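You operate a simulated robot arm through the tools that you are given. There is no shell and no other tool.

The job below is to be done with a simulated two-armed robot. You get a single attempt, and the scene is never put back.

TASK
Pick up the fill stand bottle with one hand, pass it to the other hand and put it on the top of the control box. Set down upright: fill stand bottle.

Only the result counts: the job must be done as asked and must still hold three seconds after the hand-in. Knocking over, shifting, dropping, spilling or breaking anything else fails it.

THE ROBOT
Two 7-joint arms with two-finger parallel grippers on one trunk, on a base that moves. Base frame: it is fixed to the floor where the robot stands at the start and does not move with it; the origin is under the middle of the robot, x ahead of it, y to its left, z up. Units: mm, rad, N and s.
The left shoulder is at the start at [-82, 119, 851], the right one opposite. With the tool pointing down near the work surface each hand reaches from about 100 to 560 mm from the robot's upright axis, wherever it stands, measured 20 degrees to its own side. Places, roughly: fill stand bottle [1000, 3750, 1000]; top of the control box (35x16 cm) [-2780, 2680, 940]. Payload 3.43 kg a hand.
Tool frame (each hand has its own): the origin (TCP) lies between the finger pads and is the grasp point; the fingertips stand 30 mm ahead of it; z points along the fingers, y is the line along which they close. The gripper opens to 94 mm. The fingers are 28 mm wide and 10 mm thick; the gripper's body (50 by 96 mm) begins 55 mm behind the TCP.
Orientation is that of the tool frame in the base frame, as a unit quaternion [w, x, y, z]. With the fingers straight down and closing along the base's y, the tool's x points along the base's -x, its y along +y and its z along -z.

THE INTERFACE
- The arms move only by the tool arm_command. It takes "left_motion", "right_motion" or both (then of equal length, played together; a hand with none holds still); each is a list that holds one entry, the list of rows, each a list of 7 numbers: the finger opening in mm, from 0 to 94, then the shift along the tool's x, y, z in units of 40 mm (1.0 is 40 mm), then the turn, a rotation vector about the tool's x, y, z in units of 8 degrees (1.0 is 8 degrees). In form: [[[fingers, dx, dy, dz, rx, ry, rz], ...]]. A call has 1 to 20 rows; each row shifts and turns the commanded pose from where the row before left it, along the tool's axes as they then stand. A call with a number of a shift or a turn outside -1 to 1 is refused whole. A row lasts 0.2 s, in which the tool goes at most 50 mm and 0.15 rad; a call with a longer step from one row to the next is refused whole, and so is a gripper value outside its range. Where a pose cannot be reached the arm comes as near as it can. A force on the tool above 40 N (or 10 N above the force at the start of the call, whichever is more), or a blocked arm, ends the call early, and 0.2 s more pass. Each finger travels about 153 mm/s and halts on what it meets, pressing with about 40 N; the grip force reading is that of the motor and also rises with nothing between the fingers. The clock runs only during rows and for 0.2 s after the last one: add rows that do not move to give the fingers time. It gives the time, the measured TCP pose, the force on the tool (base axes), the opening and the grip force at its end, in the units of the frame above (readings bear some noise), with the torque about the TCP (base axes, N m) and any sound that the robot's microphone picked up.
- Cameras (640 x 400 px; columns grow to the right, rows downward): "scene" is now at [41.4, -5.8, 1577.7]; the picture's right is [-0.09, -1.00, 0.00], its down [-0.60, 0.05, -0.80] and it looks along [0.79, -0.07, -0.61] (base axes); focal length 269 px, centre (320, 200). "left" rides on the left gripper at [76, -14, -102] in its tool frame; the picture's right is [0.18, 0.98, 0.00], its down [-0.75, 0.14, -0.64] and it looks along [-0.63, 0.12, 0.77] (tool axes); focal length 243 px, centre (320, 200). "right" rides on the right gripper at [76, 14, -103] in its tool frame; the picture's right is [-0.18, 0.98, 0.00], its down [-0.75, -0.14, -0.64] and it looks along [-0.63, -0.12, 0.77] (tool axes); focal length 243 px, centre (320, 200). There is no depth. A picture from a camera that has moved, and an enlarged one, comes with that camera's place and axes in the base frame and with its lens.
- get_image(camera): a new picture of that camera. It takes no simulated time.
- raise_lower(by): moves the trunk up (or, below 0, down) by that many mm; the arms and the scene camera ride with it, the base frame stays. It gives what a move gives, with no picture.
- base_move(legs): drives the robot by 1 to 6 legs, each [ahead, left, turn to the left] in mm, mm and rad, along the robot's own axes; the way and the turn of a leg run together, so that a leg with both is an arc; at most 1500 mm and 3.142 rad a leg. The arms and the cameras ride along, it lands a little off, and it stops where it bumps. It gives what a move gives.
- turn_head(pan, tilt): turns the head with the scene camera to pan (to the left, within 2.496 rad either way) and tilt (down, from -0.506 to 1.204), counted from straight ahead of the robot (the tilt from the chest, where the trunk bows). It gives what a move gives.
- zoom(camera, box): a new picture of the part [left, top, right, bottom] of that camera's present view, enlarged. It takes no simulated time.
- finish_job(): hands the job in; it is judged then, once.

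Places have to be worked out from the pictures, the camera data and where the tool is seen. Open the grippers and draw the arms clear of the work before you hand the job in, unless the task says otherwise.

The tools are called after "Call:" by a JSON object that holds its "name" and its "arguments". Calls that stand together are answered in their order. arm_command: Moves the arms, as the interface text tells. Its arguments: {"type":"object","properties":{"left_motion":{"type":"array","items":{"type":"array","items":{"type":"array","items":{"type":"number"}}}},"right_motion":{"type":"array","items":{"type":"array","items":{"type":"array","items":{"type":"number"}}}}},"required":[]} The other tools are called the same way: raise_lower (by) moves the trunk up or down; base_move (legs) drives the base; turn_head (pan, tilt) turns the head that bears the scene camera; get_image (camera) takes a picture; zoom (camera, box) takes an enlarged picture of a part of a camera's view; finish_job () hands the job in.

At the start:

```text
time: 0.0
left_tool_pos: [330.8, 151.6, 1180.1]
left_tool_rot: [0.0, 0.0, 1.0, 0.0]
left_force: [-0.1, 0.2, 0.0]
left_moment: [0.0, 0.0, 0.0]
left_finger_gap: 94.0
left_grasp_force: 0.1
right_tool_pos: [332.7, -145.3, 1156.8]
right_tool_rot: [0.0, -0.001, 1.0, 0.0]
right_force: [0.1, -0.3, -0.9]
right_moment: [0.02, -0.04, 0.0]
right_finger_gap: 93.7
right_grasp_force: 0.0
trunk travel left (down, up): [-275.0, 60.0]
robot x, y, heading: [1.0, -1.3, -0.003]
head pan, tilt (commanded): [-0.087, 0.649]
```

scene: 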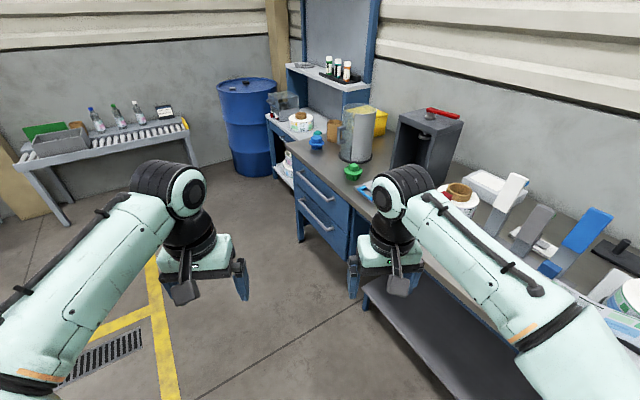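
right: 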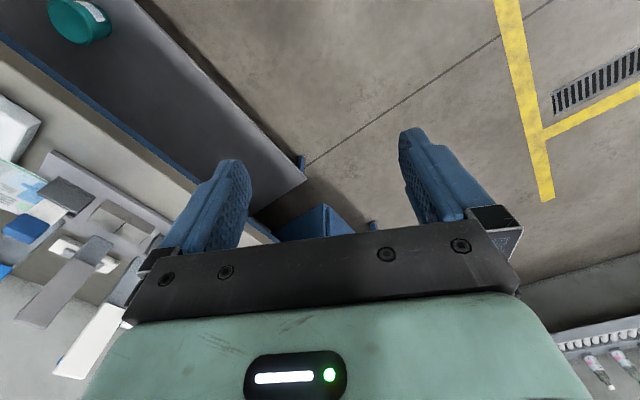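
left: 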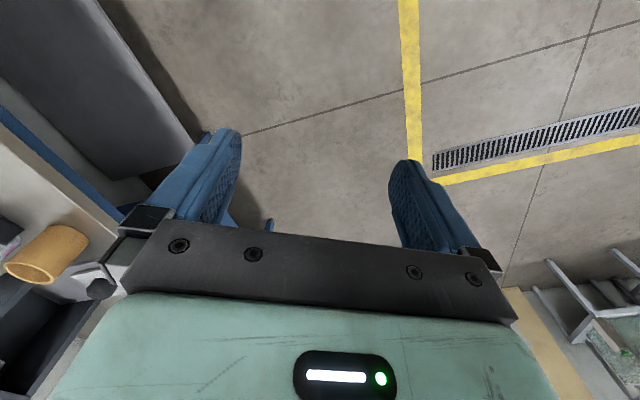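

The start view shows a workbench ahead-right and a roller stand at the far left; the bottle should be to the left/ahead at about [1000, 3750]. I turn the head to the left to survey the room.

Call:
{"name": "turn_head", "arguments": {"pan": 1.3, "tilt": 0.25}}

Call:
{"name": "get_image", "arguments": {"camera": "scene"}}

```text
time: 1.5
left_tool_pos: [329.5, 152.6, 1180.6]
left_tool_rot: [0.0, 0.0, 1.0, -0.001]
left_force: [0.5, -0.5, -0.3]
left_moment: [0.01, -0.03, -0.01]
left_finger_gap: 94.2
left_grasp_force: 0.1
right_tool_pos: [332.6, -145.3, 1156.5]
right_tool_rot: [-0.001, 0.0, 1.0, -0.001]
right_force: [-0.1, 0.1, -0.2]
right_moment: [-0.01, -0.02, 0.0]
right_finger_gap: 93.7
right_grasp_force: 0.1
trunk travel left (down, up): [-275.0, 60.0]
robot x, y, heading: [-1.4, 2.3, -0.001]
head pan, tilt (commanded): [1.3, 0.25]
```

```text
taken
camera scene: at [-20.0, 91.7, 1614.3], right [0.96, -0.27, 0.0], down [-0.07, -0.24, -0.97], along [0.26, 0.93, -0.25], focal length 269 px, centre (320, 200)
```

scene: 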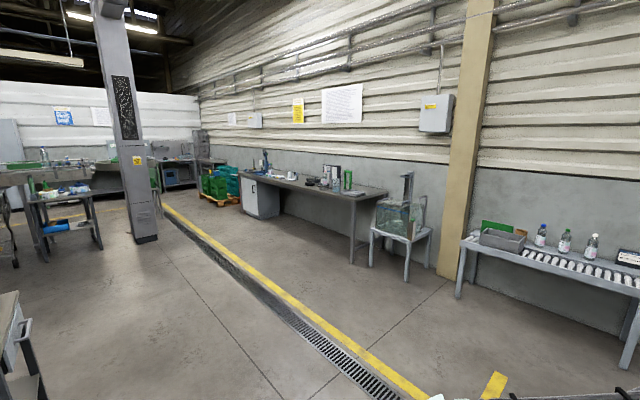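

The bottle's rough place projects to about (319,175), on the long table by the wall. I zoom there and also look toward the control box's direction.

Call:
{"name": "zoom", "arguments": {"camera": "scene", "box": [240, 135, 400, 235]}}

Call:
{"name": "zoom", "arguments": {"camera": "scene", "box": [0, 110, 240, 260]}}

```text
4.00 times, centred on (320, 185) of scene
camera zoom: at [-20.0, 91.7, 1614.3], right [0.96, -0.27, 0.0], down [-0.07, -0.24, -0.97], along [0.26, 0.93, -0.25], focal length 1078 px, centre (320, 260)
```

zoom: 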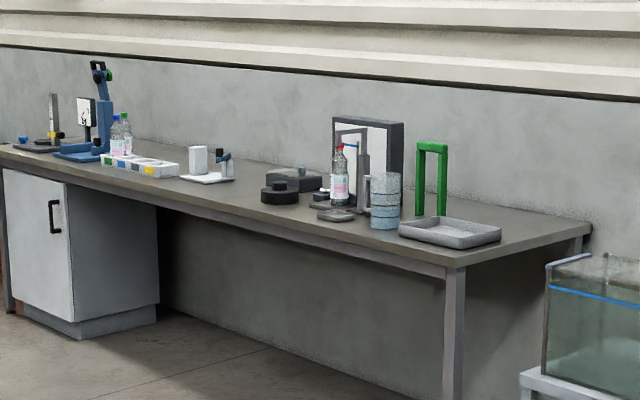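

```text
2.67 times, centred on (120, 185) of scene
camera zoom: at [-20.0, 91.7, 1614.3], right [0.96, -0.27, 0.0], down [-0.07, -0.24, -0.97], along [0.26, 0.93, -0.25], focal length 718 px, centre (853, 240)
```

zoom: 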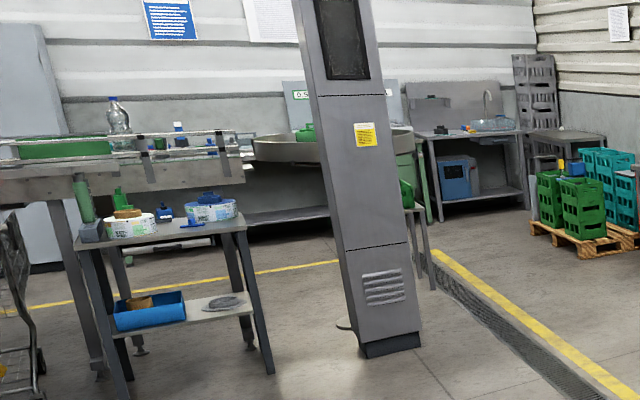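

The bottle with a red cap stands in front of a grey fill stand on the long table. Now I look further left toward the control box at [-2780, 2680].

Call:
{"name": "turn_head", "arguments": {"pan": 2.3, "tilt": 0.25}}

Call:
{"name": "get_image", "arguments": {"camera": "scene"}}

```text
time: 2.8
left_tool_pos: [330.6, 152.2, 1180.9]
left_tool_rot: [0.0, 0.0, 1.0, 0.0]
left_force: [0.2, 0.4, -0.7]
left_moment: [0.01, -0.02, 0.01]
left_finger_gap: 94.1
left_grasp_force: 0.1
right_tool_pos: [333.5, -145.7, 1156.1]
right_tool_rot: [0.0, 0.001, 1.0, 0.0]
right_force: [0.4, 0.3, 0.3]
right_moment: [-0.01, -0.02, 0.02]
right_finger_gap: 93.9
right_grasp_force: 0.1
trunk travel left (down, up): [-275.0, 60.0]
robot x, y, heading: [-2.0, -0.9, -0.004]
head pan, tilt (commanded): [2.3, 0.25]
```

```text
taken
camera scene: at [-107.2, 71.4, 1614.3], right [0.75, 0.67, 0.0], down [0.16, -0.18, -0.97], along [-0.65, 0.72, -0.25], focal length 269 px, centre (320, 200)
```

scene: 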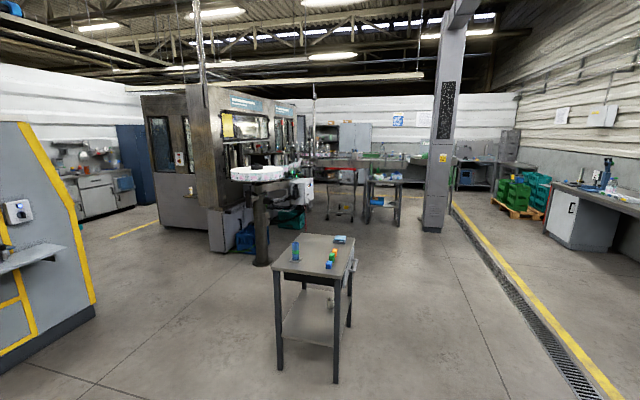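

The control box projects to about (302,183), near a small white box on the filler machine. I zoom in there.

Call:
{"name": "zoom", "arguments": {"camera": "scene", "box": [220, 130, 380, 230]}}

Call:
{"name": "zoom", "arguments": {"camera": "scene", "box": [260, 155, 340, 205]}}

```text
4.00 times, centred on (300, 180) of scene
camera zoom: at [-107.2, 71.4, 1614.3], right [0.75, 0.67, 0.0], down [0.16, -0.18, -0.97], along [-0.65, 0.72, -0.25], focal length 1078 px, centre (400, 280)
```

zoom: 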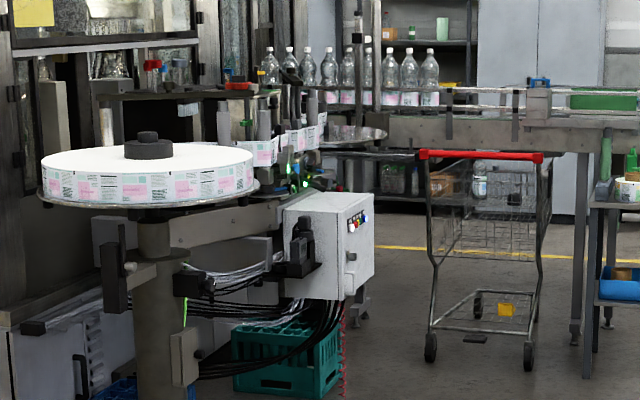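

```text
8.00 times, centred on (300, 180) of scene
camera zoom: at [-107.2, 71.4, 1614.3], right [0.75, 0.67, 0.0], down [0.16, -0.18, -0.97], along [-0.65, 0.72, -0.25], focal length 2155 px, centre (480, 360)
```

zoom: 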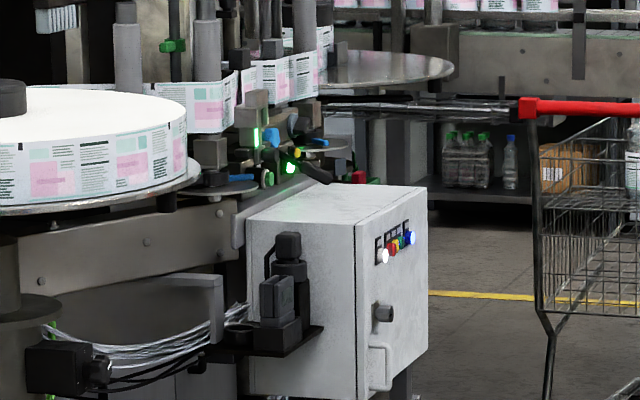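

The control box is the white box with the button panel, next to the label reel. First I'll drive toward the bottle's table: turn to face about +y, drive ahead in stages, with head looking ahead.

Call:
{"name": "base_move", "arguments": {"legs": [[0, 0, 1.5], [1200, 0, 0]]}}

Call:
{"name": "turn_head", "arguments": {"pan": -0.3, "tilt": 0.4}}

Call:
{"name": "get_image", "arguments": {"camera": "scene"}}

```text
time: 12.5
left_tool_pos: [-28.9, 1536.8, 1180.2]
left_tool_rot: [-0.001, -0.677, 0.736, 0.001]
left_force: [0.4, 0.3, 0.1]
left_moment: [0.0, -0.01, 0.0]
left_finger_gap: 94.0
left_grasp_force: 0.0
right_tool_pos: [268.3, 1515.5, 1157.0]
right_tool_rot: [0.0, -0.676, 0.737, 0.0]
right_force: [-0.1, 0.5, -0.2]
right_moment: [-0.02, 0.0, -0.01]
right_finger_gap: 94.3
right_grasp_force: 0.0
trunk travel left (down, up): [-275.0, 60.0]
robot x, y, heading: [97.2, 1193.3, 1.483]
head pan, tilt (commanded): [2.3, 0.25]
```

```text
time: 14.9
left_tool_pos: [-28.8, 1537.3, 1180.5]
left_tool_rot: [0.0, -0.678, 0.735, 0.0]
left_force: [-0.2, 0.5, 0.1]
left_moment: [0.02, 0.01, -0.01]
left_finger_gap: 93.9
left_grasp_force: 0.0
right_tool_pos: [268.1, 1515.8, 1155.3]
right_tool_rot: [0.0, -0.677, 0.736, 0.0]
right_force: [-0.2, -0.1, 0.9]
right_moment: [0.04, 0.0, 0.0]
right_finger_gap: 93.6
right_grasp_force: 0.1
trunk travel left (down, up): [-275.0, 60.0]
robot x, y, heading: [96.8, 1194.6, 1.486]
head pan, tilt (commanded): [-0.3, 0.4]
```

```text
taken
camera scene: at [124.9, 1239.0, 1600.3], right [0.93, -0.37, 0.0], down [-0.15, -0.36, -0.92], along [0.34, 0.85, -0.39], focal length 269 px, centre (320, 200)
```

scene: 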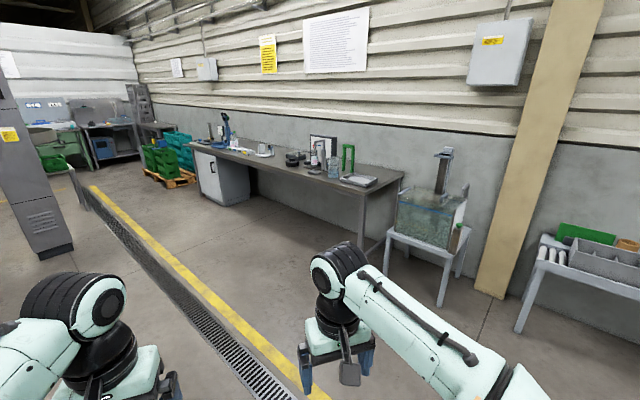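

The table is visible ahead-right. I zoom in on the fill-stand area to triangulate the bottle.

Call:
{"name": "zoom", "arguments": {"camera": "scene", "box": [270, 120, 410, 207.5]}}

```text
4.57 times, centred on (340, 164) of scene
camera zoom: at [124.9, 1239.0, 1600.3], right [0.93, -0.37, 0.0], down [-0.15, -0.36, -0.92], along [0.34, 0.85, -0.39], focal length 1232 px, centre (229, 366)
```

zoom: 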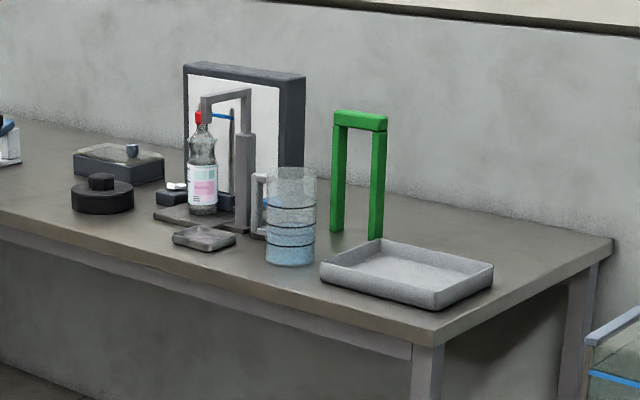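

The bottle stands on a plate under a gooseneck fill arm whose post is to its right; my triangulation gives about [1119, 3886], base z≈800–840, and the table's front edge faces direction about (-0.89,-0.46). I drive to about 950 mm short of the bottle and turn to face the table.

Call:
{"name": "base_move", "arguments": {"legs": [[1200, 0, 0], [1050, 0, 0], [0, 0, -1.016]]}}

Call:
{"name": "turn_head", "arguments": {"pan": 0.0, "tilt": 0.6}}

Call:
{"name": "get_image", "arguments": {"camera": "scene"}}

```text
time: 28.5
left_tool_pos: [506.4, 3723.9, 1181.7]
left_tool_rot: [-0.001, -0.233, 0.973, 0.001]
left_force: [-0.7, -0.5, 0.7]
left_moment: [0.0, 0.01, 0.02]
left_finger_gap: 94.0
left_grasp_force: 0.0
right_tool_pos: [643.8, 3460.5, 1155.6]
right_tool_rot: [0.0, -0.232, 0.973, 0.0]
right_force: [0.9, -0.7, -0.6]
right_moment: [0.0, 0.01, -0.01]
right_finger_gap: 94.1
right_grasp_force: 0.0
trunk travel left (down, up): [-275.0, 60.0]
robot x, y, heading: [281.6, 3437.3, 0.467]
head pan, tilt (commanded): [-0.3, 0.4]
```

```text
time: 29.3
left_tool_pos: [506.4, 3722.8, 1181.7]
left_tool_rot: [0.0, -0.232, 0.973, 0.001]
left_force: [-0.2, 0.2, 0.6]
left_moment: [0.01, -0.02, -0.03]
left_finger_gap: 94.1
left_grasp_force: 0.2
right_tool_pos: [645.0, 3460.2, 1156.7]
right_tool_rot: [0.0, -0.232, 0.973, 0.001]
right_force: [-0.2, 0.1, 0.2]
right_moment: [0.0, -0.02, -0.02]
right_finger_gap: 94.0
right_grasp_force: 0.0
trunk travel left (down, up): [-275.0, 60.0]
robot x, y, heading: [280.6, 3438.4, 0.468]
head pan, tilt (commanded): [0.0, 0.6]
```

```text
taken
camera scene: at [319.6, 3460.7, 1582.1], right [0.45, -0.89, 0.0], down [-0.5, -0.25, -0.83], along [0.74, 0.37, -0.56], focal length 269 px, centre (320, 200)
```

scene: 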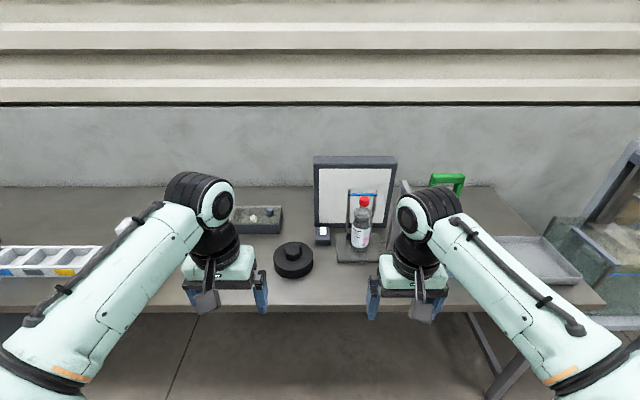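

The robot now faces the table squarely with the bottle slightly right of centre. I zoom in to get its exact place and the stand's structure.

Call:
{"name": "zoom", "arguments": {"camera": "scene", "box": [290, 145, 450, 245]}}

Call:
{"name": "get_image", "arguments": {"camera": "right"}}

Call:
{"name": "get_image", "arguments": {"camera": "left"}}

```text
4.00 times, centred on (370, 195) of scene
camera zoom: at [319.6, 3460.7, 1582.1], right [0.45, -0.89, 0.0], down [-0.5, -0.25, -0.83], along [0.74, 0.37, -0.56], focal length 1078 px, centre (120, 220)
```

zoom: 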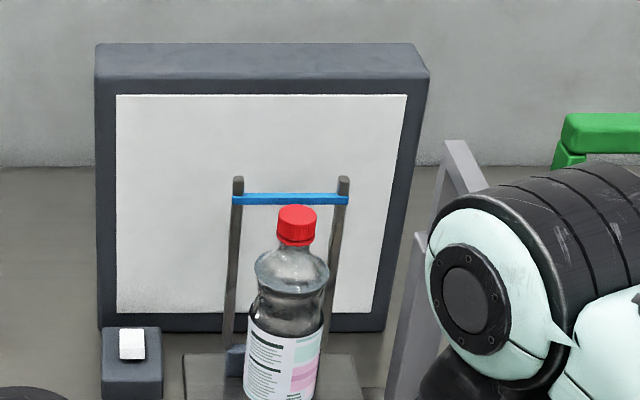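

```text
taken
camera right: at [569.6, 3437.9, 1258.4], right [-0.28, 0.96, 0.0], down [0.74, 0.21, 0.64], along [0.62, 0.18, -0.77], focal length 243 px, centre (320, 200)
```

right: 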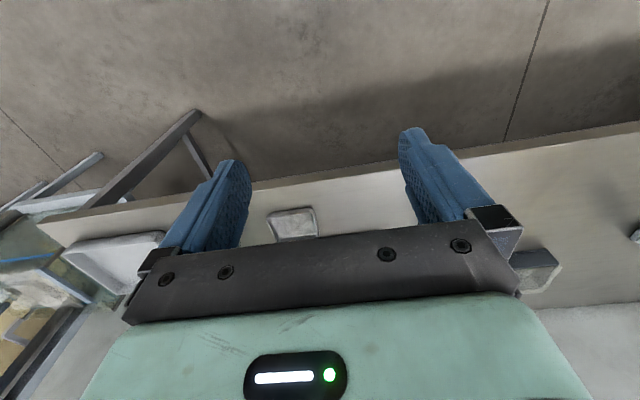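

```text
taken
camera left: at [444.5, 3676.2, 1282.9], right [-0.61, 0.79, 0.0], down [0.61, 0.47, 0.64], along [0.51, 0.39, -0.77], focal length 243 px, centre (320, 200)
```

left: 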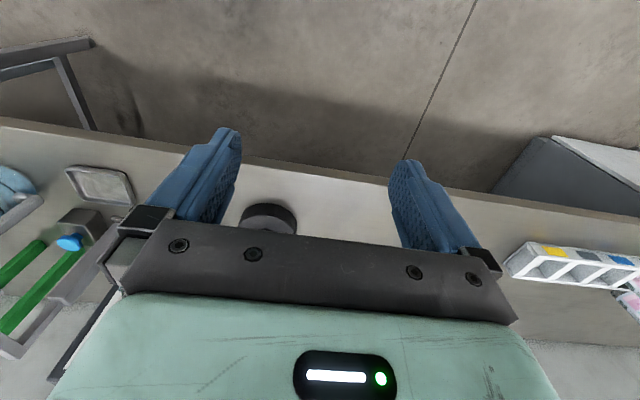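

The triangulated cap centre is about [1040, 3661, 1073] (≈778 mm ahead of the axis, 146 mm right), bottle base z≈868, and the table edge is about 534 mm ahead. The right wrist hides the fill arm, so I turn the right tool to horizontal while shifting it to the right, then look again.

Call:
{"name": "arm_command", "arguments": {"right_motion": [[[94, 0, -0.4, 0, 0, -1, 0], [94, 0, -0.4, 0, 0, -1, 0], [94, 0, -0.4, 0, 0, -1, 0], [94, 0, -0.4, 0, 0, -1, 0], [94, 0, -0.4, 0, 0, -1, 0], [94, 0, -0.4, 0, 0, -1, 0], [94, 0, -0.4, 0, 0, -1, 0], [94, 0, -0.4, 0, 0, -1, 0], [94, 0, -0.4, 0, 0, -1, 0], [94, 0, -0.4, 0, 0, -1, 0], [94, 0, -0.4, 0, 0, -1, 0]]]}}

Call:
{"name": "get_image", "arguments": {"camera": "scene"}}

Call:
{"name": "zoom", "arguments": {"camera": "scene", "box": [290, 145, 450, 245]}}

```text
time: 31.7
left_tool_pos: [507.9, 3723.4, 1180.6]
left_tool_rot: [0.0, -0.233, 0.973, 0.0]
left_force: [0.3, 0.4, 0.6]
left_moment: [0.01, 0.02, -0.01]
left_finger_gap: 94.0
left_grasp_force: 0.1
right_tool_pos: [723.8, 3302.1, 1155.9]
right_tool_rot: [0.676, -0.166, 0.699, 0.161]
right_force: [0.0, -0.1, -0.8]
right_moment: [0.01, 0.0, 0.0]
right_finger_gap: 94.2
right_grasp_force: 0.1
trunk travel left (down, up): [-275.0, 60.0]
robot x, y, heading: [280.8, 3441.8, 0.47]
head pan, tilt (commanded): [0.0, 0.6]
```

```text
taken
camera scene: at [320.1, 3460.4, 1582.1], right [0.45, -0.89, 0.0], down [-0.5, -0.25, -0.82], along [0.74, 0.37, -0.57], focal length 269 px, centre (320, 200)
```

scene: 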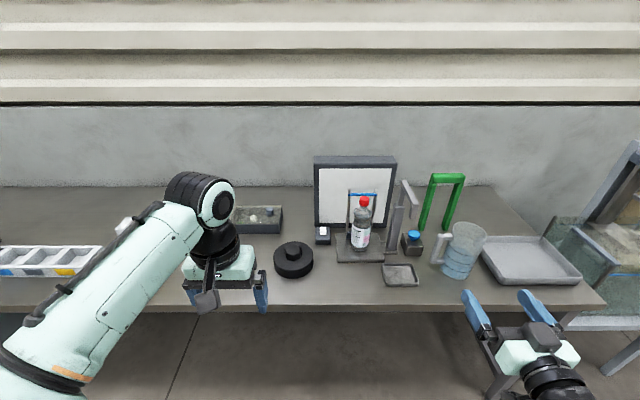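

```text
4.00 times, centred on (370, 195) of scene
camera zoom: at [320.1, 3460.4, 1582.1], right [0.45, -0.89, 0.0], down [-0.5, -0.25, -0.82], along [0.74, 0.37, -0.57], focal length 1078 px, centre (120, 220)
```

zoom: 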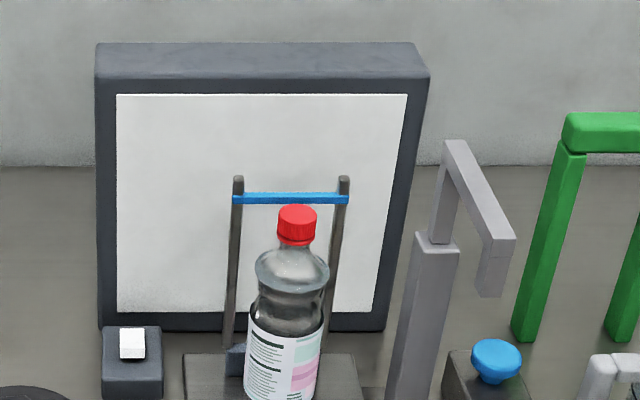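

The gooseneck is a separate post to the right with its arm forward over a tray; the bottle itself stands free in front of two thin posts with a blue bar. I check the right wrist camera and look down at the robot's base and the table edge.

Call:
{"name": "get_image", "arguments": {"camera": "right"}}

Call:
{"name": "turn_head", "arguments": {"pan": 0.0, "tilt": 1.2}}

Call:
{"name": "get_image", "arguments": {"camera": "scene"}}

```text
taken
camera right: at [623.3, 3266.9, 1083.0], right [-0.44, 0.88, 0.18], down [-0.49, -0.4, 0.77], along [0.76, 0.25, 0.6], focal length 243 px, centre (320, 200)
```

right: 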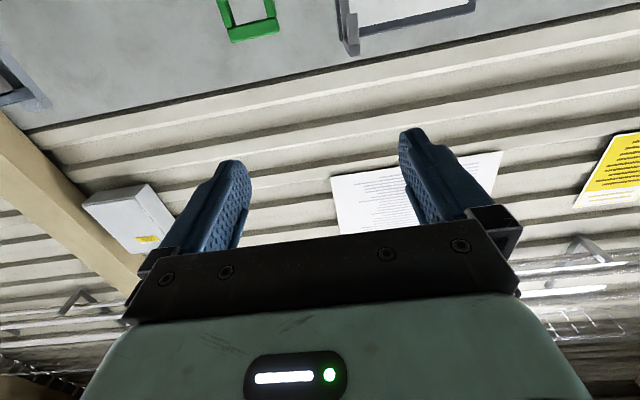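

```text
time: 32.7
left_tool_pos: [506.1, 3723.9, 1181.0]
left_tool_rot: [0.0, -0.233, 0.973, 0.0]
left_force: [-0.3, -0.2, 0.2]
left_moment: [0.0, -0.01, 0.01]
left_finger_gap: 94.1
left_grasp_force: 0.1
right_tool_pos: [722.8, 3302.2, 1156.3]
right_tool_rot: [0.676, -0.166, 0.7, 0.16]
right_force: [-0.8, -0.8, 0.4]
right_moment: [-0.04, 0.01, 0.02]
right_finger_gap: 94.1
right_grasp_force: 0.1
trunk travel left (down, up): [-275.0, 60.0]
robot x, y, heading: [278.4, 3439.3, 0.466]
head pan, tilt (commanded): [0.0, 1.201]
```

```text
taken
camera scene: at [290.7, 3446.1, 1537.5], right [0.45, -0.89, 0.0], down [-0.83, -0.42, -0.36], along [0.32, 0.16, -0.93], focal length 269 px, centre (320, 200)
```

scene: 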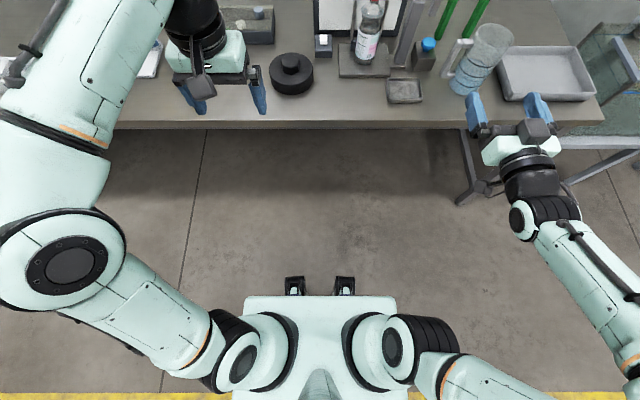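

I zoom on the right gripper and on the bottle from this top view.

Call:
{"name": "zoom", "arguments": {"camera": "scene", "box": [440, 70, 600, 170]}}

Call:
{"name": "zoom", "arguments": {"camera": "scene", "box": [300, 0, 460, 100]}}

Call:
{"name": "zoom", "arguments": {"camera": "scene", "box": [140, 30, 300, 130]}}

```text
4.00 times, centred on (520, 120) of scene
camera zoom: at [290.7, 3446.1, 1537.5], right [0.45, -0.89, 0.0], down [-0.83, -0.42, -0.36], along [0.32, 0.16, -0.93], focal length 1078 px, centre (-480, 520)
```

zoom: 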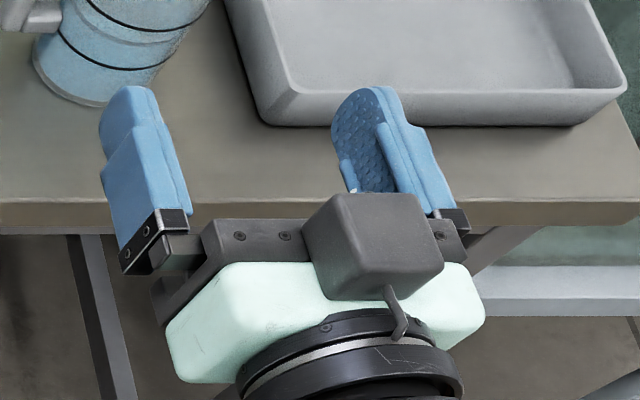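

```text
4.00 times, centred on (380, 50) of scene
camera zoom: at [290.7, 3446.1, 1537.5], right [0.45, -0.89, 0.0], down [-0.83, -0.42, -0.36], along [0.32, 0.16, -0.93], focal length 1078 px, centre (80, 800)
```

zoom: 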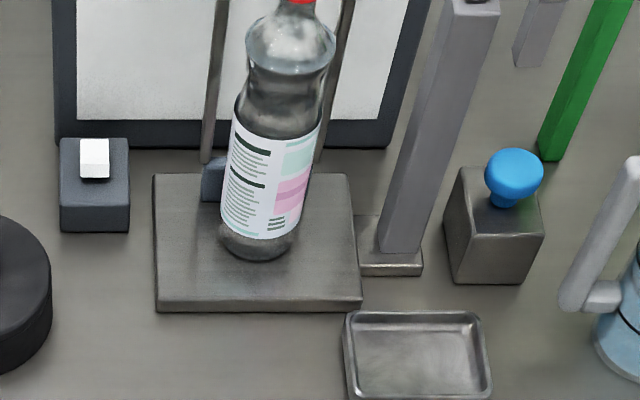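

```text
4.00 times, centred on (220, 80) of scene
camera zoom: at [290.7, 3446.1, 1537.5], right [0.45, -0.89, 0.0], down [-0.83, -0.42, -0.36], along [0.32, 0.16, -0.93], focal length 1078 px, centre (720, 680)
```

zoom: 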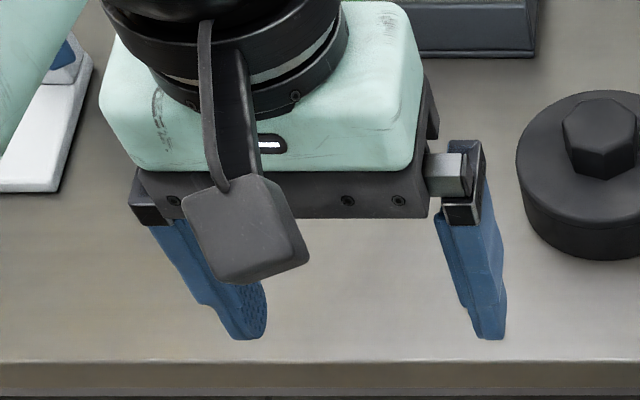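

The bottle's base again gives about [1038, 3658], 776 mm ahead and 147 mm right of the axis; the table edge is about 528 mm ahead. I zoom to the lower part of this view to see what the base looks like before driving closer.

Call:
{"name": "zoom", "arguments": {"camera": "scene", "box": [200, 250, 440, 400]}}

```text
2.67 times, centred on (320, 325) of scene
camera zoom: at [290.7, 3446.1, 1537.5], right [0.45, -0.89, 0.0], down [-0.83, -0.42, -0.36], along [0.32, 0.16, -0.93], focal length 718 px, centre (320, -133)
```

zoom: 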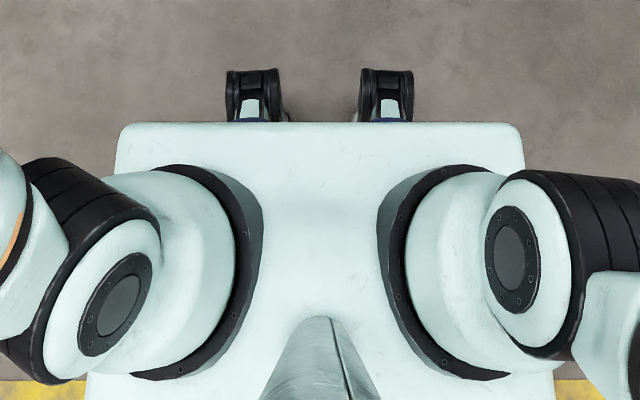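

The base sits well behind the table edge (knees only ~110–160 mm ahead of the axis), and both hands are above everything on the table. I drive ahead 190 mm to bring the bottle to about 586 mm ahead.

Call:
{"name": "base_move", "arguments": {"legs": [[190, 0, 0]]}}

Call:
{"name": "turn_head", "arguments": {"pan": 0.0, "tilt": 0.9}}

Call:
{"name": "get_image", "arguments": {"camera": "scene"}}

Call:
{"name": "zoom", "arguments": {"camera": "scene", "box": [320, 50, 480, 150]}}

```text
time: 34.3
left_tool_pos: [676.7, 3809.2, 1181.4]
left_tool_rot: [0.001, -0.232, 0.973, 0.0]
left_force: [0.5, 0.6, 0.3]
left_moment: [0.0, 0.01, -0.01]
left_finger_gap: 94.1
left_grasp_force: 0.0
right_tool_pos: [892.0, 3387.5, 1156.2]
right_tool_rot: [0.676, -0.167, 0.699, 0.161]
right_force: [0.0, 0.7, 0.1]
right_moment: [-0.02, 0.0, -0.03]
right_finger_gap: 94.1
right_grasp_force: 0.0
trunk travel left (down, up): [-275.0, 60.0]
robot x, y, heading: [446.3, 3529.2, 0.468]
head pan, tilt (commanded): [0.0, 1.201]
```

```text
time: 35.1
left_tool_pos: [676.4, 3808.4, 1180.6]
left_tool_rot: [-0.001, -0.231, 0.973, 0.0]
left_force: [0.7, 0.4, -0.4]
left_moment: [0.02, 0.0, -0.02]
left_finger_gap: 93.9
left_grasp_force: 0.2
right_tool_pos: [891.8, 3388.9, 1157.7]
right_tool_rot: [0.676, -0.166, 0.7, 0.16]
right_force: [0.4, 0.0, -0.1]
right_moment: [0.01, 0.02, -0.02]
right_finger_gap: 94.1
right_grasp_force: 0.1
trunk travel left (down, up): [-275.0, 60.0]
robot x, y, heading: [448.7, 3528.7, 0.468]
head pan, tilt (commanded): [0.0, 0.901]
```

```text
taken
camera scene: at [477.6, 3540.6, 1557.2], right [0.45, -0.89, 0.0], down [-0.7, -0.35, -0.62], along [0.55, 0.28, -0.78], focal length 269 px, centre (320, 200)
```

scene: 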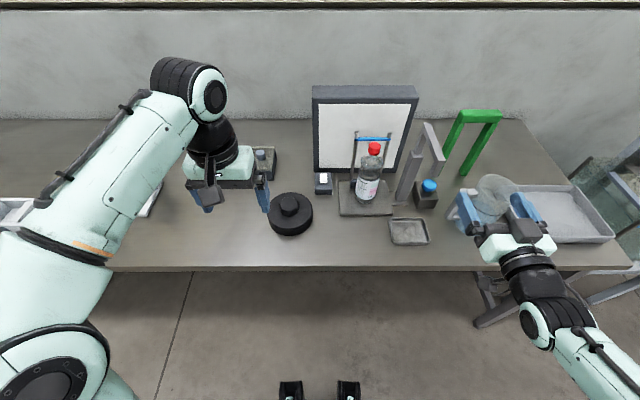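

```text
4.00 times, centred on (400, 100) of scene
camera zoom: at [477.6, 3540.6, 1557.2], right [0.45, -0.89, 0.0], down [-0.7, -0.35, -0.62], along [0.55, 0.28, -0.78], focal length 1078 px, centre (0, 600)
```

zoom: 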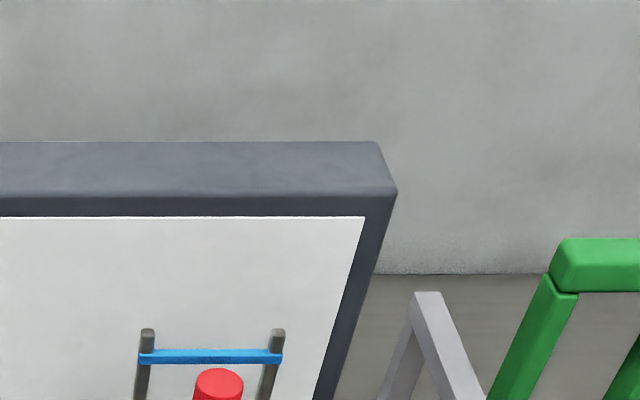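

The bottle is now ahead. I zoom in on it for an exact fix in this stance.

Call:
{"name": "zoom", "arguments": {"camera": "scene", "box": [320, 125, 448, 205]}}

Call:
{"name": "zoom", "arguments": {"camera": "scene", "box": [420, 120, 580, 220]}}

```text
5.00 times, centred on (384, 165) of scene
camera zoom: at [477.6, 3540.6, 1557.2], right [0.45, -0.89, 0.0], down [-0.7, -0.35, -0.62], along [0.55, 0.28, -0.78], focal length 1347 px, centre (0, 375)
```

zoom: 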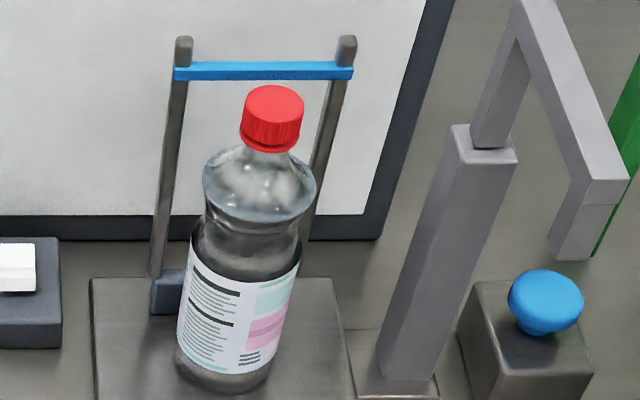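

```text
4.00 times, centred on (500, 170) of scene
camera zoom: at [477.6, 3540.6, 1557.2], right [0.45, -0.89, 0.0], down [-0.7, -0.35, -0.62], along [0.55, 0.28, -0.78], focal length 1078 px, centre (-400, 320)
```

zoom: 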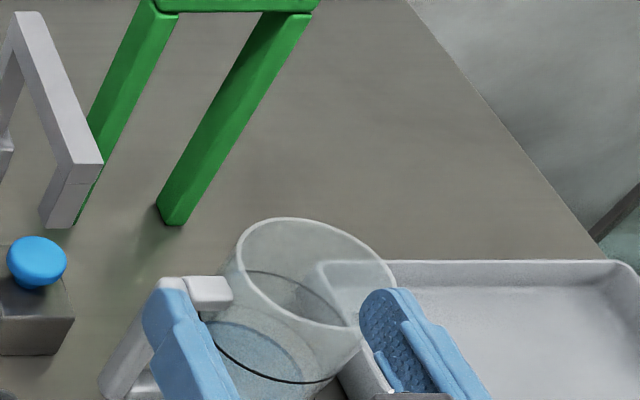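

Fresh fix: bottle axis ≈ [1043, 3662], base z≈868, label band z≈900–970. The right tool is 258 mm short and 175 mm to the right of it, so I first shift it left and pitch it to about 30° below horizontal, staying high.

Call:
{"name": "arm_command", "arguments": {"right_motion": [[[94, 0, 0.731, 0, 0, 0.583, 0], [94, 0, 0.731, 0, 0, 0.583, 0], [94, 0, 0.731, 0, 0, 0.583, 0], [94, 0, 0.731, 0, 0, 0.583, 0], [94, 0, 0.731, 0, 0, 0.583, 0], [94, 0, 0.731, 0, 0, 0.583, 0], [94, 0, 0, 0, 0, 0, 0]]]}}

Call:
{"name": "get_image", "arguments": {"camera": "scene"}}

```text
time: 36.7
left_tool_pos: [677.2, 3808.6, 1180.6]
left_tool_rot: [-0.001, -0.233, 0.973, 0.0]
left_force: [0.5, -0.5, 0.7]
left_moment: [0.0, -0.04, 0.0]
left_finger_gap: 94.0
left_grasp_force: 0.1
right_tool_pos: [813.2, 3544.0, 1155.8]
right_tool_rot: [0.486, -0.201, 0.842, 0.117]
right_force: [0.0, 0.3, -0.5]
right_moment: [-0.03, 0.02, 0.02]
right_finger_gap: 94.2
right_grasp_force: 0.1
trunk travel left (down, up): [-275.0, 60.0]
robot x, y, heading: [448.9, 3526.4, 0.472]
head pan, tilt (commanded): [0.0, 0.901]
```

```text
taken
camera scene: at [477.9, 3540.2, 1557.3], right [0.45, -0.89, 0.0], down [-0.7, -0.35, -0.62], along [0.55, 0.28, -0.78], focal length 269 px, centre (320, 200)
```

scene: 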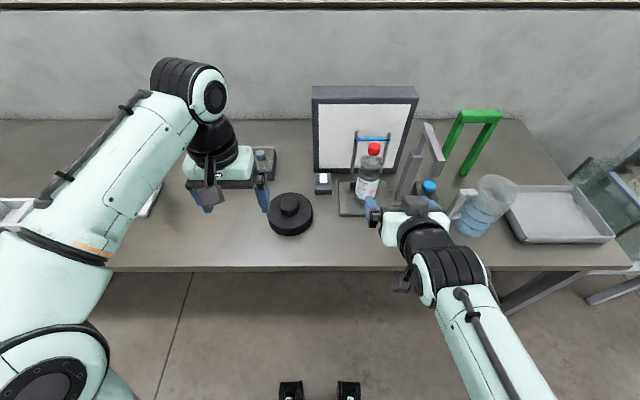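

The right tool is at 30° pitch, 258 mm short of the bottle and laterally aligned within 1 mm by my estimate. I bring it down to a pre-grasp 110 mm before the bottle along the tool axis.

Call:
{"name": "arm_command", "arguments": {"right_motion": [[[94, 0.2225, 0, 0.798, 0, 0, 0], [94, 0.2225, 0, 0.798, 0, 0, 0], [94, 0.2225, 0, 0.798, 0, 0, 0], [94, 0.2225, 0, 0.798, 0, 0, 0], [94, 0.2225, 0, 0.798, 0, 0, 0], [94, 0.2225, 0, 0.798, 0, 0, 0], [94, 0.2225, 0, 0.798, 0, 0, 0], [94, 0, 0, 0, 0, 0, 0]]]}}

Call:
{"name": "get_image", "arguments": {"camera": "scene"}}

Call:
{"name": "get_image", "arguments": {"camera": "right"}}

```text
time: 38.5
left_tool_pos: [675.0, 3809.1, 1181.0]
left_tool_rot: [0.0, -0.232, 0.973, 0.0]
left_force: [1.0, -0.5, 0.6]
left_moment: [0.0, -0.01, 0.0]
left_finger_gap: 94.0
left_grasp_force: 0.0
right_tool_pos: [959.3, 3616.4, 991.6]
right_tool_rot: [0.488, -0.2, 0.842, 0.116]
right_force: [0.8, -0.1, 0.3]
right_moment: [-0.02, -0.01, -0.01]
right_finger_gap: 94.0
right_grasp_force: 0.0
trunk travel left (down, up): [-275.0, 60.0]
robot x, y, heading: [452.2, 3526.2, 0.466]
head pan, tilt (commanded): [0.0, 0.901]
```

```text
taken
camera scene: at [477.3, 3540.4, 1557.3], right [0.45, -0.89, 0.0], down [-0.7, -0.35, -0.62], along [0.55, 0.28, -0.78], focal length 269 px, centre (320, 200)
```

scene: 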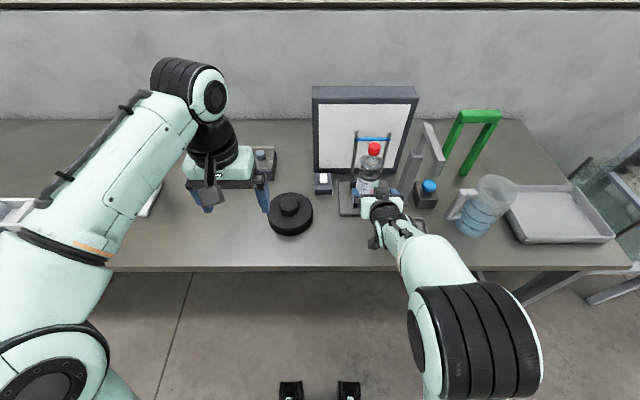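

```text
taken
camera right: at [839.7, 3571.9, 976.2], right [-0.36, 0.92, 0.16], down [-0.1, -0.21, 0.97], along [0.93, 0.34, 0.17], focal length 243 px, centre (320, 200)
```

right: 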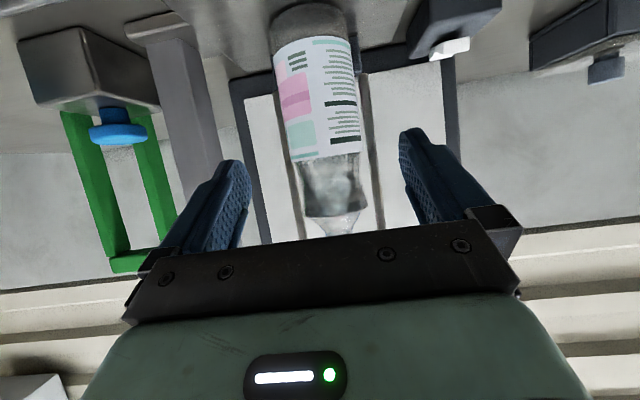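

In the right camera the bottle lies centred between the fingers (lateral error about 0–3 mm, about 111 mm ahead along the tool axis). I advance 108 mm along the tool axis with fingers open.

Call:
{"name": "arm_command", "arguments": {"right_motion": [[[94, 0, 0, 0.45, 0, 0, 0], [94, 0, 0, 0.45, 0, 0, 0], [94, 0, 0, 0.45, 0, 0, 0], [94, 0, 0, 0.45, 0, 0, 0], [94, 0, 0, 0.45, 0, 0, 0], [94, 0, 0, 0.45, 0, 0, 0], [94, 0, 0, 0, 0, 0, 0]]]}}

Call:
{"name": "get_image", "arguments": {"camera": "right"}}

Call:
{"name": "zoom", "arguments": {"camera": "scene", "box": [310, 120, 438, 200]}}

```text
time: 40.1
left_tool_pos: [676.3, 3809.2, 1181.3]
left_tool_rot: [-0.001, -0.233, 0.973, 0.0]
left_force: [0.2, -0.1, -0.2]
left_moment: [-0.01, -0.01, -0.02]
left_finger_gap: 94.2
left_grasp_force: 0.1
right_tool_pos: [1041.7, 3659.3, 938.0]
right_tool_rot: [0.487, -0.201, 0.842, 0.116]
right_force: [-0.4, -0.4, -0.2]
right_moment: [-0.02, 0.02, 0.01]
right_finger_gap: 94.2
right_grasp_force: 0.1
trunk travel left (down, up): [-275.0, 60.0]
robot x, y, heading: [452.8, 3525.9, 0.469]
head pan, tilt (commanded): [0.0, 0.901]
```

```text
taken
camera right: at [922.6, 3615.1, 922.0], right [-0.36, 0.92, 0.16], down [-0.1, -0.21, 0.97], along [0.93, 0.34, 0.16], focal length 243 px, centre (320, 200)
```

right: 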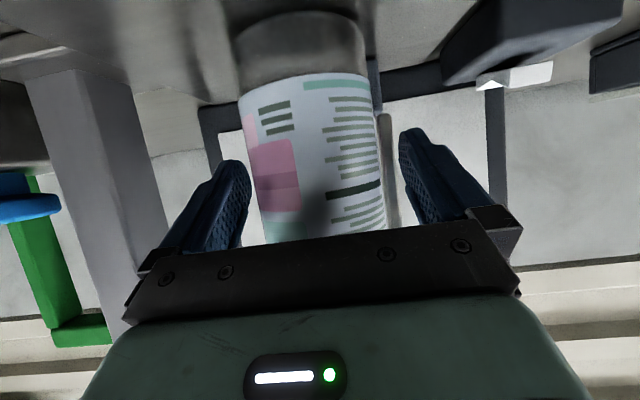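

```text
5.00 times, centred on (374, 160) of scene
camera zoom: at [477.6, 3540.3, 1557.3], right [0.45, -0.89, 0.0], down [-0.7, -0.35, -0.62], along [0.55, 0.28, -0.78], focal length 1347 px, centre (50, 400)
```

zoom: 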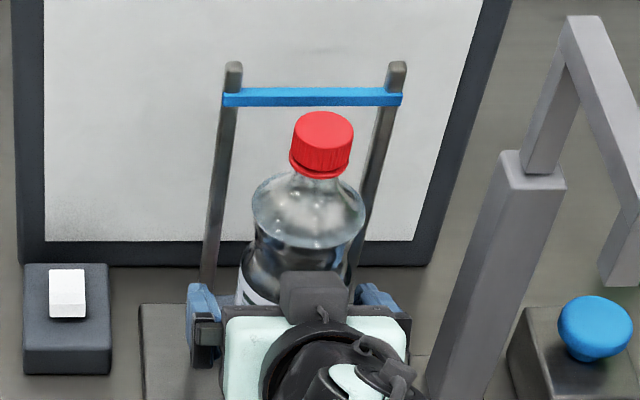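

The bottle's label body is between the fingers at TCP height 938. I close the right gripper and hold still to let it settle.

Call:
{"name": "arm_command", "arguments": {"right_motion": [[[60, 0, 0, 0, 0, 0, 0], [40, 0, 0, 0, 0, 0, 0], [40, 0, 0, 0, 0, 0, 0], [40, 0, 0, 0, 0, 0, 0]]]}}

Call:
{"name": "get_image", "arguments": {"camera": "right"}}

Call:
{"name": "zoom", "arguments": {"camera": "scene", "box": [310, 120, 438, 200]}}

```text
time: 41.1
left_tool_pos: [676.9, 3809.0, 1180.8]
left_tool_rot: [-0.001, -0.232, 0.973, 0.0]
left_force: [0.2, 0.4, 0.3]
left_moment: [0.02, 0.0, -0.02]
left_finger_gap: 93.8
left_grasp_force: 0.0
right_tool_pos: [1043.9, 3658.9, 936.6]
right_tool_rot: [0.487, -0.2, 0.842, 0.115]
right_force: [1.7, -1.6, 0.8]
right_moment: [0.05, -0.04, -0.04]
right_finger_gap: 68.8
right_grasp_force: 40.0
trunk travel left (down, up): [-275.0, 60.0]
robot x, y, heading: [451.9, 3529.1, 0.466]
head pan, tilt (commanded): [0.0, 0.901]
```

```text
taken
camera right: at [922.7, 3615.1, 922.0], right [-0.36, 0.92, 0.16], down [-0.1, -0.21, 0.97], along [0.93, 0.34, 0.16], focal length 243 px, centre (320, 200)
```

right: 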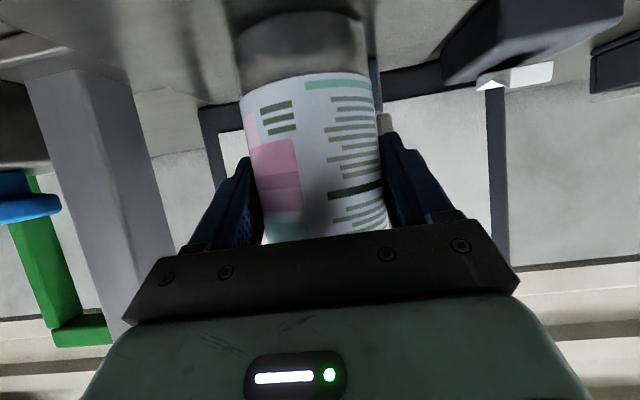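

```text
5.00 times, centred on (374, 160) of scene
camera zoom: at [478.0, 3540.5, 1557.3], right [0.45, -0.89, 0.0], down [-0.7, -0.35, -0.62], along [0.55, 0.28, -0.78], focal length 1347 px, centre (50, 400)
```

zoom: 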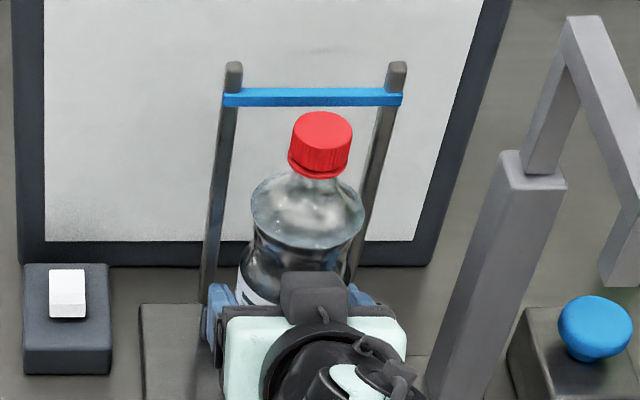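

Grip holds at 68.8 mm with 40 N. I lift straight up 40 mm gently, keeping the bottle upright.

Call:
{"name": "arm_command", "arguments": {"right_motion": [[[40, -0.1082, 0, -0.0624, 0, 0, 0], [40, -0.2163, 0, -0.1247, 0, 0, 0], [40, -0.2163, 0, -0.1247, 0, 0, 0], [40, -0.2163, 0, -0.1247, 0, 0, 0], [40, -0.1082, 0, -0.0624, 0, 0, 0], [40, 0, 0, 0, 0, 0, 0]]]}}

Call:
{"name": "get_image", "arguments": {"camera": "right"}}

Call:
{"name": "zoom", "arguments": {"camera": "scene", "box": [310, 120, 438, 200]}}

```text
time: 42.5
left_tool_pos: [677.7, 3808.8, 1182.0]
left_tool_rot: [0.0, -0.232, 0.973, 0.001]
left_force: [0.2, 0.3, 0.7]
left_moment: [0.02, 0.01, 0.01]
left_finger_gap: 94.1
left_grasp_force: 0.2
right_tool_pos: [1042.7, 3658.7, 977.0]
right_tool_rot: [0.486, -0.201, 0.843, 0.116]
right_force: [-0.6, 0.6, -4.3]
right_moment: [-0.01, -0.01, 0.02]
right_finger_gap: 68.9
right_grasp_force: 39.7
trunk travel left (down, up): [-275.0, 60.0]
robot x, y, heading: [448.3, 3523.2, 0.47]
head pan, tilt (commanded): [0.0, 0.901]
```

```text
taken
camera right: at [923.1, 3614.9, 961.9], right [-0.36, 0.92, 0.16], down [-0.1, -0.21, 0.97], along [0.93, 0.34, 0.16], focal length 243 px, centre (320, 200)
```

right: 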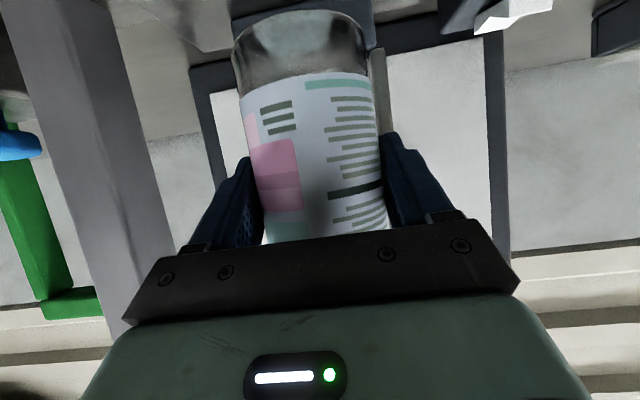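

```text
5.00 times, centred on (374, 160) of scene
camera zoom: at [478.3, 3540.9, 1557.2], right [0.45, -0.89, 0.0], down [-0.7, -0.35, -0.62], along [0.55, 0.28, -0.78], focal length 1347 px, centre (50, 400)
```

zoom: 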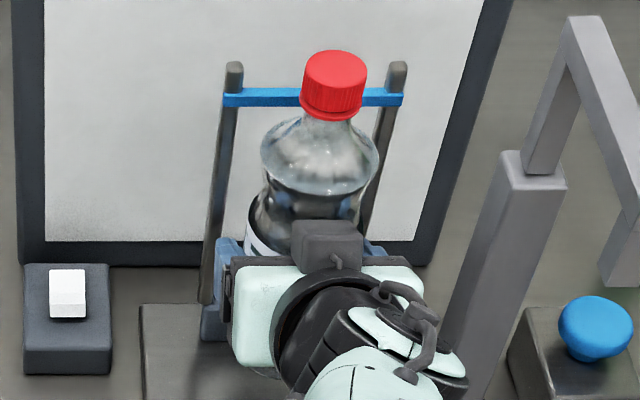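

Bottle lifted cleanly (about 4.3 N load), still upright. I pull it back toward the robot ~170 mm, up 80 mm and 100 mm to the left, clear of the stand.

Call:
{"name": "arm_command", "arguments": {"right_motion": [[[40, 0.03, 0.05, -0.36, 0, 0, 0], [40, 0.051, 0.2, -0.617, 0, 0, 0], [40, 0.051, 0.35, -0.617, 0, 0, 0], [40, 0.051, 0.4, -0.617, 0, 0, 0], [40, 0.051, 0.4, -0.617, 0, 0, 0], [40, 0.051, 0.4, -0.617, 0, 0, 0], [40, 0.051, 0.35, -0.617, 0, 0, 0], [40, 0.051, 0.25, -0.617, 0, 0, 0], [40, 0, 0.1, 0, 0, 0, 0], [40, 0, 0, 0, 0, 0, 0]]]}}

Call:
{"name": "get_image", "arguments": {"camera": "scene"}}

```text
time: 44.9
left_tool_pos: [677.9, 3809.0, 1180.8]
left_tool_rot: [0.0, -0.232, 0.973, 0.0]
left_force: [-0.7, 0.8, 0.1]
left_moment: [0.03, 0.02, -0.02]
left_finger_gap: 94.1
left_grasp_force: 0.3
right_tool_pos: [874.7, 3636.5, 1039.1]
right_tool_rot: [0.474, -0.162, 0.86, 0.096]
right_force: [0.0, -0.5, -5.9]
right_moment: [-0.02, 0.03, -0.01]
right_finger_gap: 68.5
right_grasp_force: 40.3
trunk travel left (down, up): [-275.0, 60.0]
robot x, y, heading: [452.2, 3526.3, 0.466]
head pan, tilt (commanded): [0.0, 0.901]
stopped in row 10 (right hand): the arm was blocked; the commanded pose is now the measured one
```

```text
taken
camera scene: at [478.3, 3540.9, 1557.3], right [0.45, -0.89, 0.0], down [-0.7, -0.35, -0.62], along [0.55, 0.28, -0.78], focal length 269 px, centre (320, 200)
```

scene: 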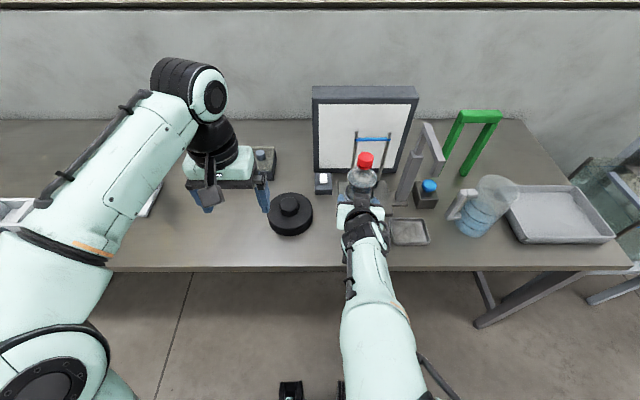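

The arm was blocked near a joint limit with the bottle about 427 mm ahead and 92 mm right, still nearly upright. I yaw the right tool to the left about the vertical (bottle axis) to get a freer arm posture before bringing it to the centre.

Call:
{"name": "arm_command", "arguments": {"right_motion": [[[40, 0, 0, 0, -0.4232, 0.006, -0.2658], [40, 0, 0, 0, -0.8464, 0.0116, -0.5316], [40, 0, 0, 0, -0.8464, 0.0116, -0.5316], [40, 0, 0, 0, -0.8464, 0.0116, -0.5316], [40, 0, 0, 0, -0.4232, 0.006, -0.2658], [40, 0, 0, 0, 0, 0, 0]]]}}

Call:
{"name": "get_image", "arguments": {"camera": "scene"}}

```text
time: 46.3
left_tool_pos: [676.3, 3810.1, 1181.9]
left_tool_rot: [0.0, -0.232, 0.973, 0.0]
left_force: [-0.9, -0.3, 0.0]
left_moment: [-0.01, -0.01, 0.02]
left_finger_gap: 94.4
left_grasp_force: 0.1
right_tool_pos: [873.9, 3639.3, 1037.5]
right_tool_rot: [0.431, -0.379, 0.79, 0.216]
right_force: [-0.3, 0.2, -5.2]
right_moment: [-0.01, 0.0, 0.0]
right_finger_gap: 68.8
right_grasp_force: 40.4
right hand out of reach, approached as far as the arm can: row 5
trunk travel left (down, up): [-275.0, 60.0]
robot x, y, heading: [452.2, 3523.0, 0.468]
head pan, tilt (commanded): [0.0, 0.901]
```

```text
taken
camera scene: at [478.2, 3540.7, 1557.3], right [0.45, -0.89, 0.0], down [-0.7, -0.35, -0.62], along [0.55, 0.28, -0.78], focal length 269 px, centre (320, 200)
```

scene: 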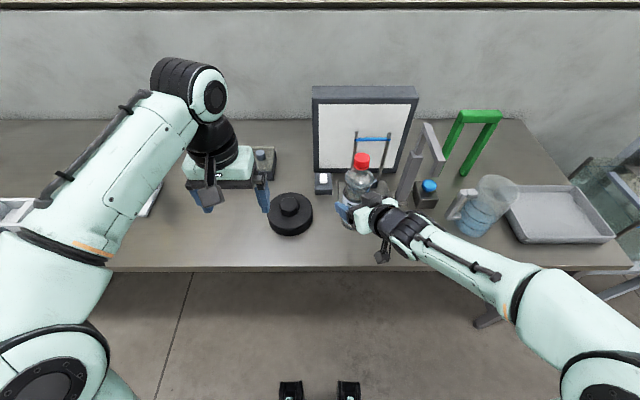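

The right arm is now in a free posture (elbow out to the right) with the bottle upright. I back the base away from the table by 400 mm so that the handover can be done lower, in open space.

Call:
{"name": "base_move", "arguments": {"legs": [[-400, 0, 0]]}}

Call:
{"name": "get_image", "arguments": {"camera": "scene"}}

Call:
{"name": "get_image", "arguments": {"camera": "left"}}

```text
time: 48.8
left_tool_pos: [315.8, 3627.3, 1182.5]
left_tool_rot: [0.0, -0.234, 0.972, -0.001]
left_force: [0.9, -0.8, -1.1]
left_moment: [0.0, 0.0, 0.0]
left_finger_gap: 94.0
left_grasp_force: 0.0
right_tool_pos: [514.2, 3458.9, 1036.8]
right_tool_rot: [0.43, -0.381, 0.789, 0.218]
right_force: [-0.4, -0.7, -4.6]
right_moment: [0.01, 0.0, 0.0]
right_finger_gap: 68.4
right_grasp_force: 40.3
trunk travel left (down, up): [-275.0, 60.0]
robot x, y, heading: [90.6, 3340.7, 0.47]
head pan, tilt (commanded): [0.0, 0.901]
```

```text
taken
camera scene: at [118.7, 3358.9, 1557.3], right [0.45, -0.89, 0.0], down [-0.7, -0.35, -0.62], along [0.55, 0.28, -0.78], focal length 269 px, centre (320, 200)
```

scene: 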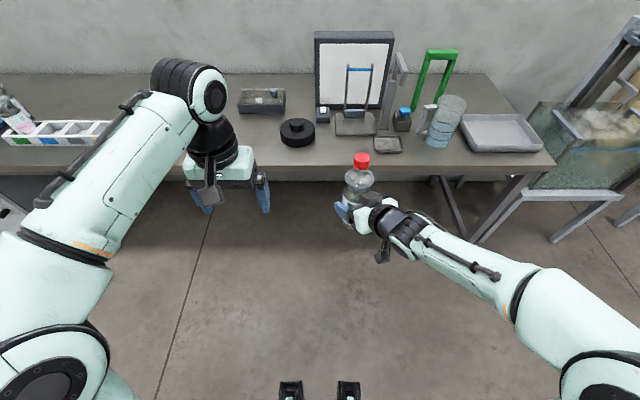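

```text
taken
camera left: at [254.8, 3580.4, 1282.9], right [-0.61, 0.79, 0.0], down [0.61, 0.47, 0.64], along [0.51, 0.39, -0.77], focal length 243 px, centre (320, 200)
```

left: 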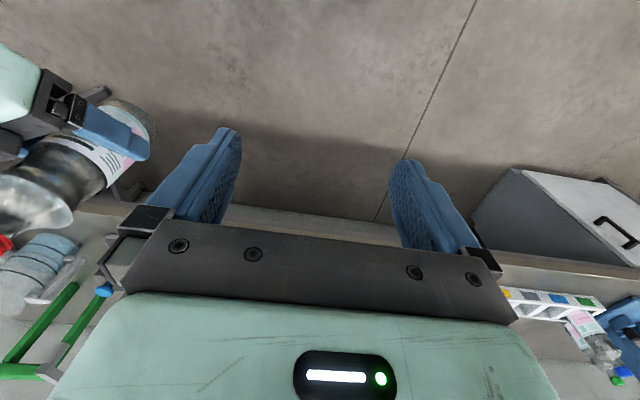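

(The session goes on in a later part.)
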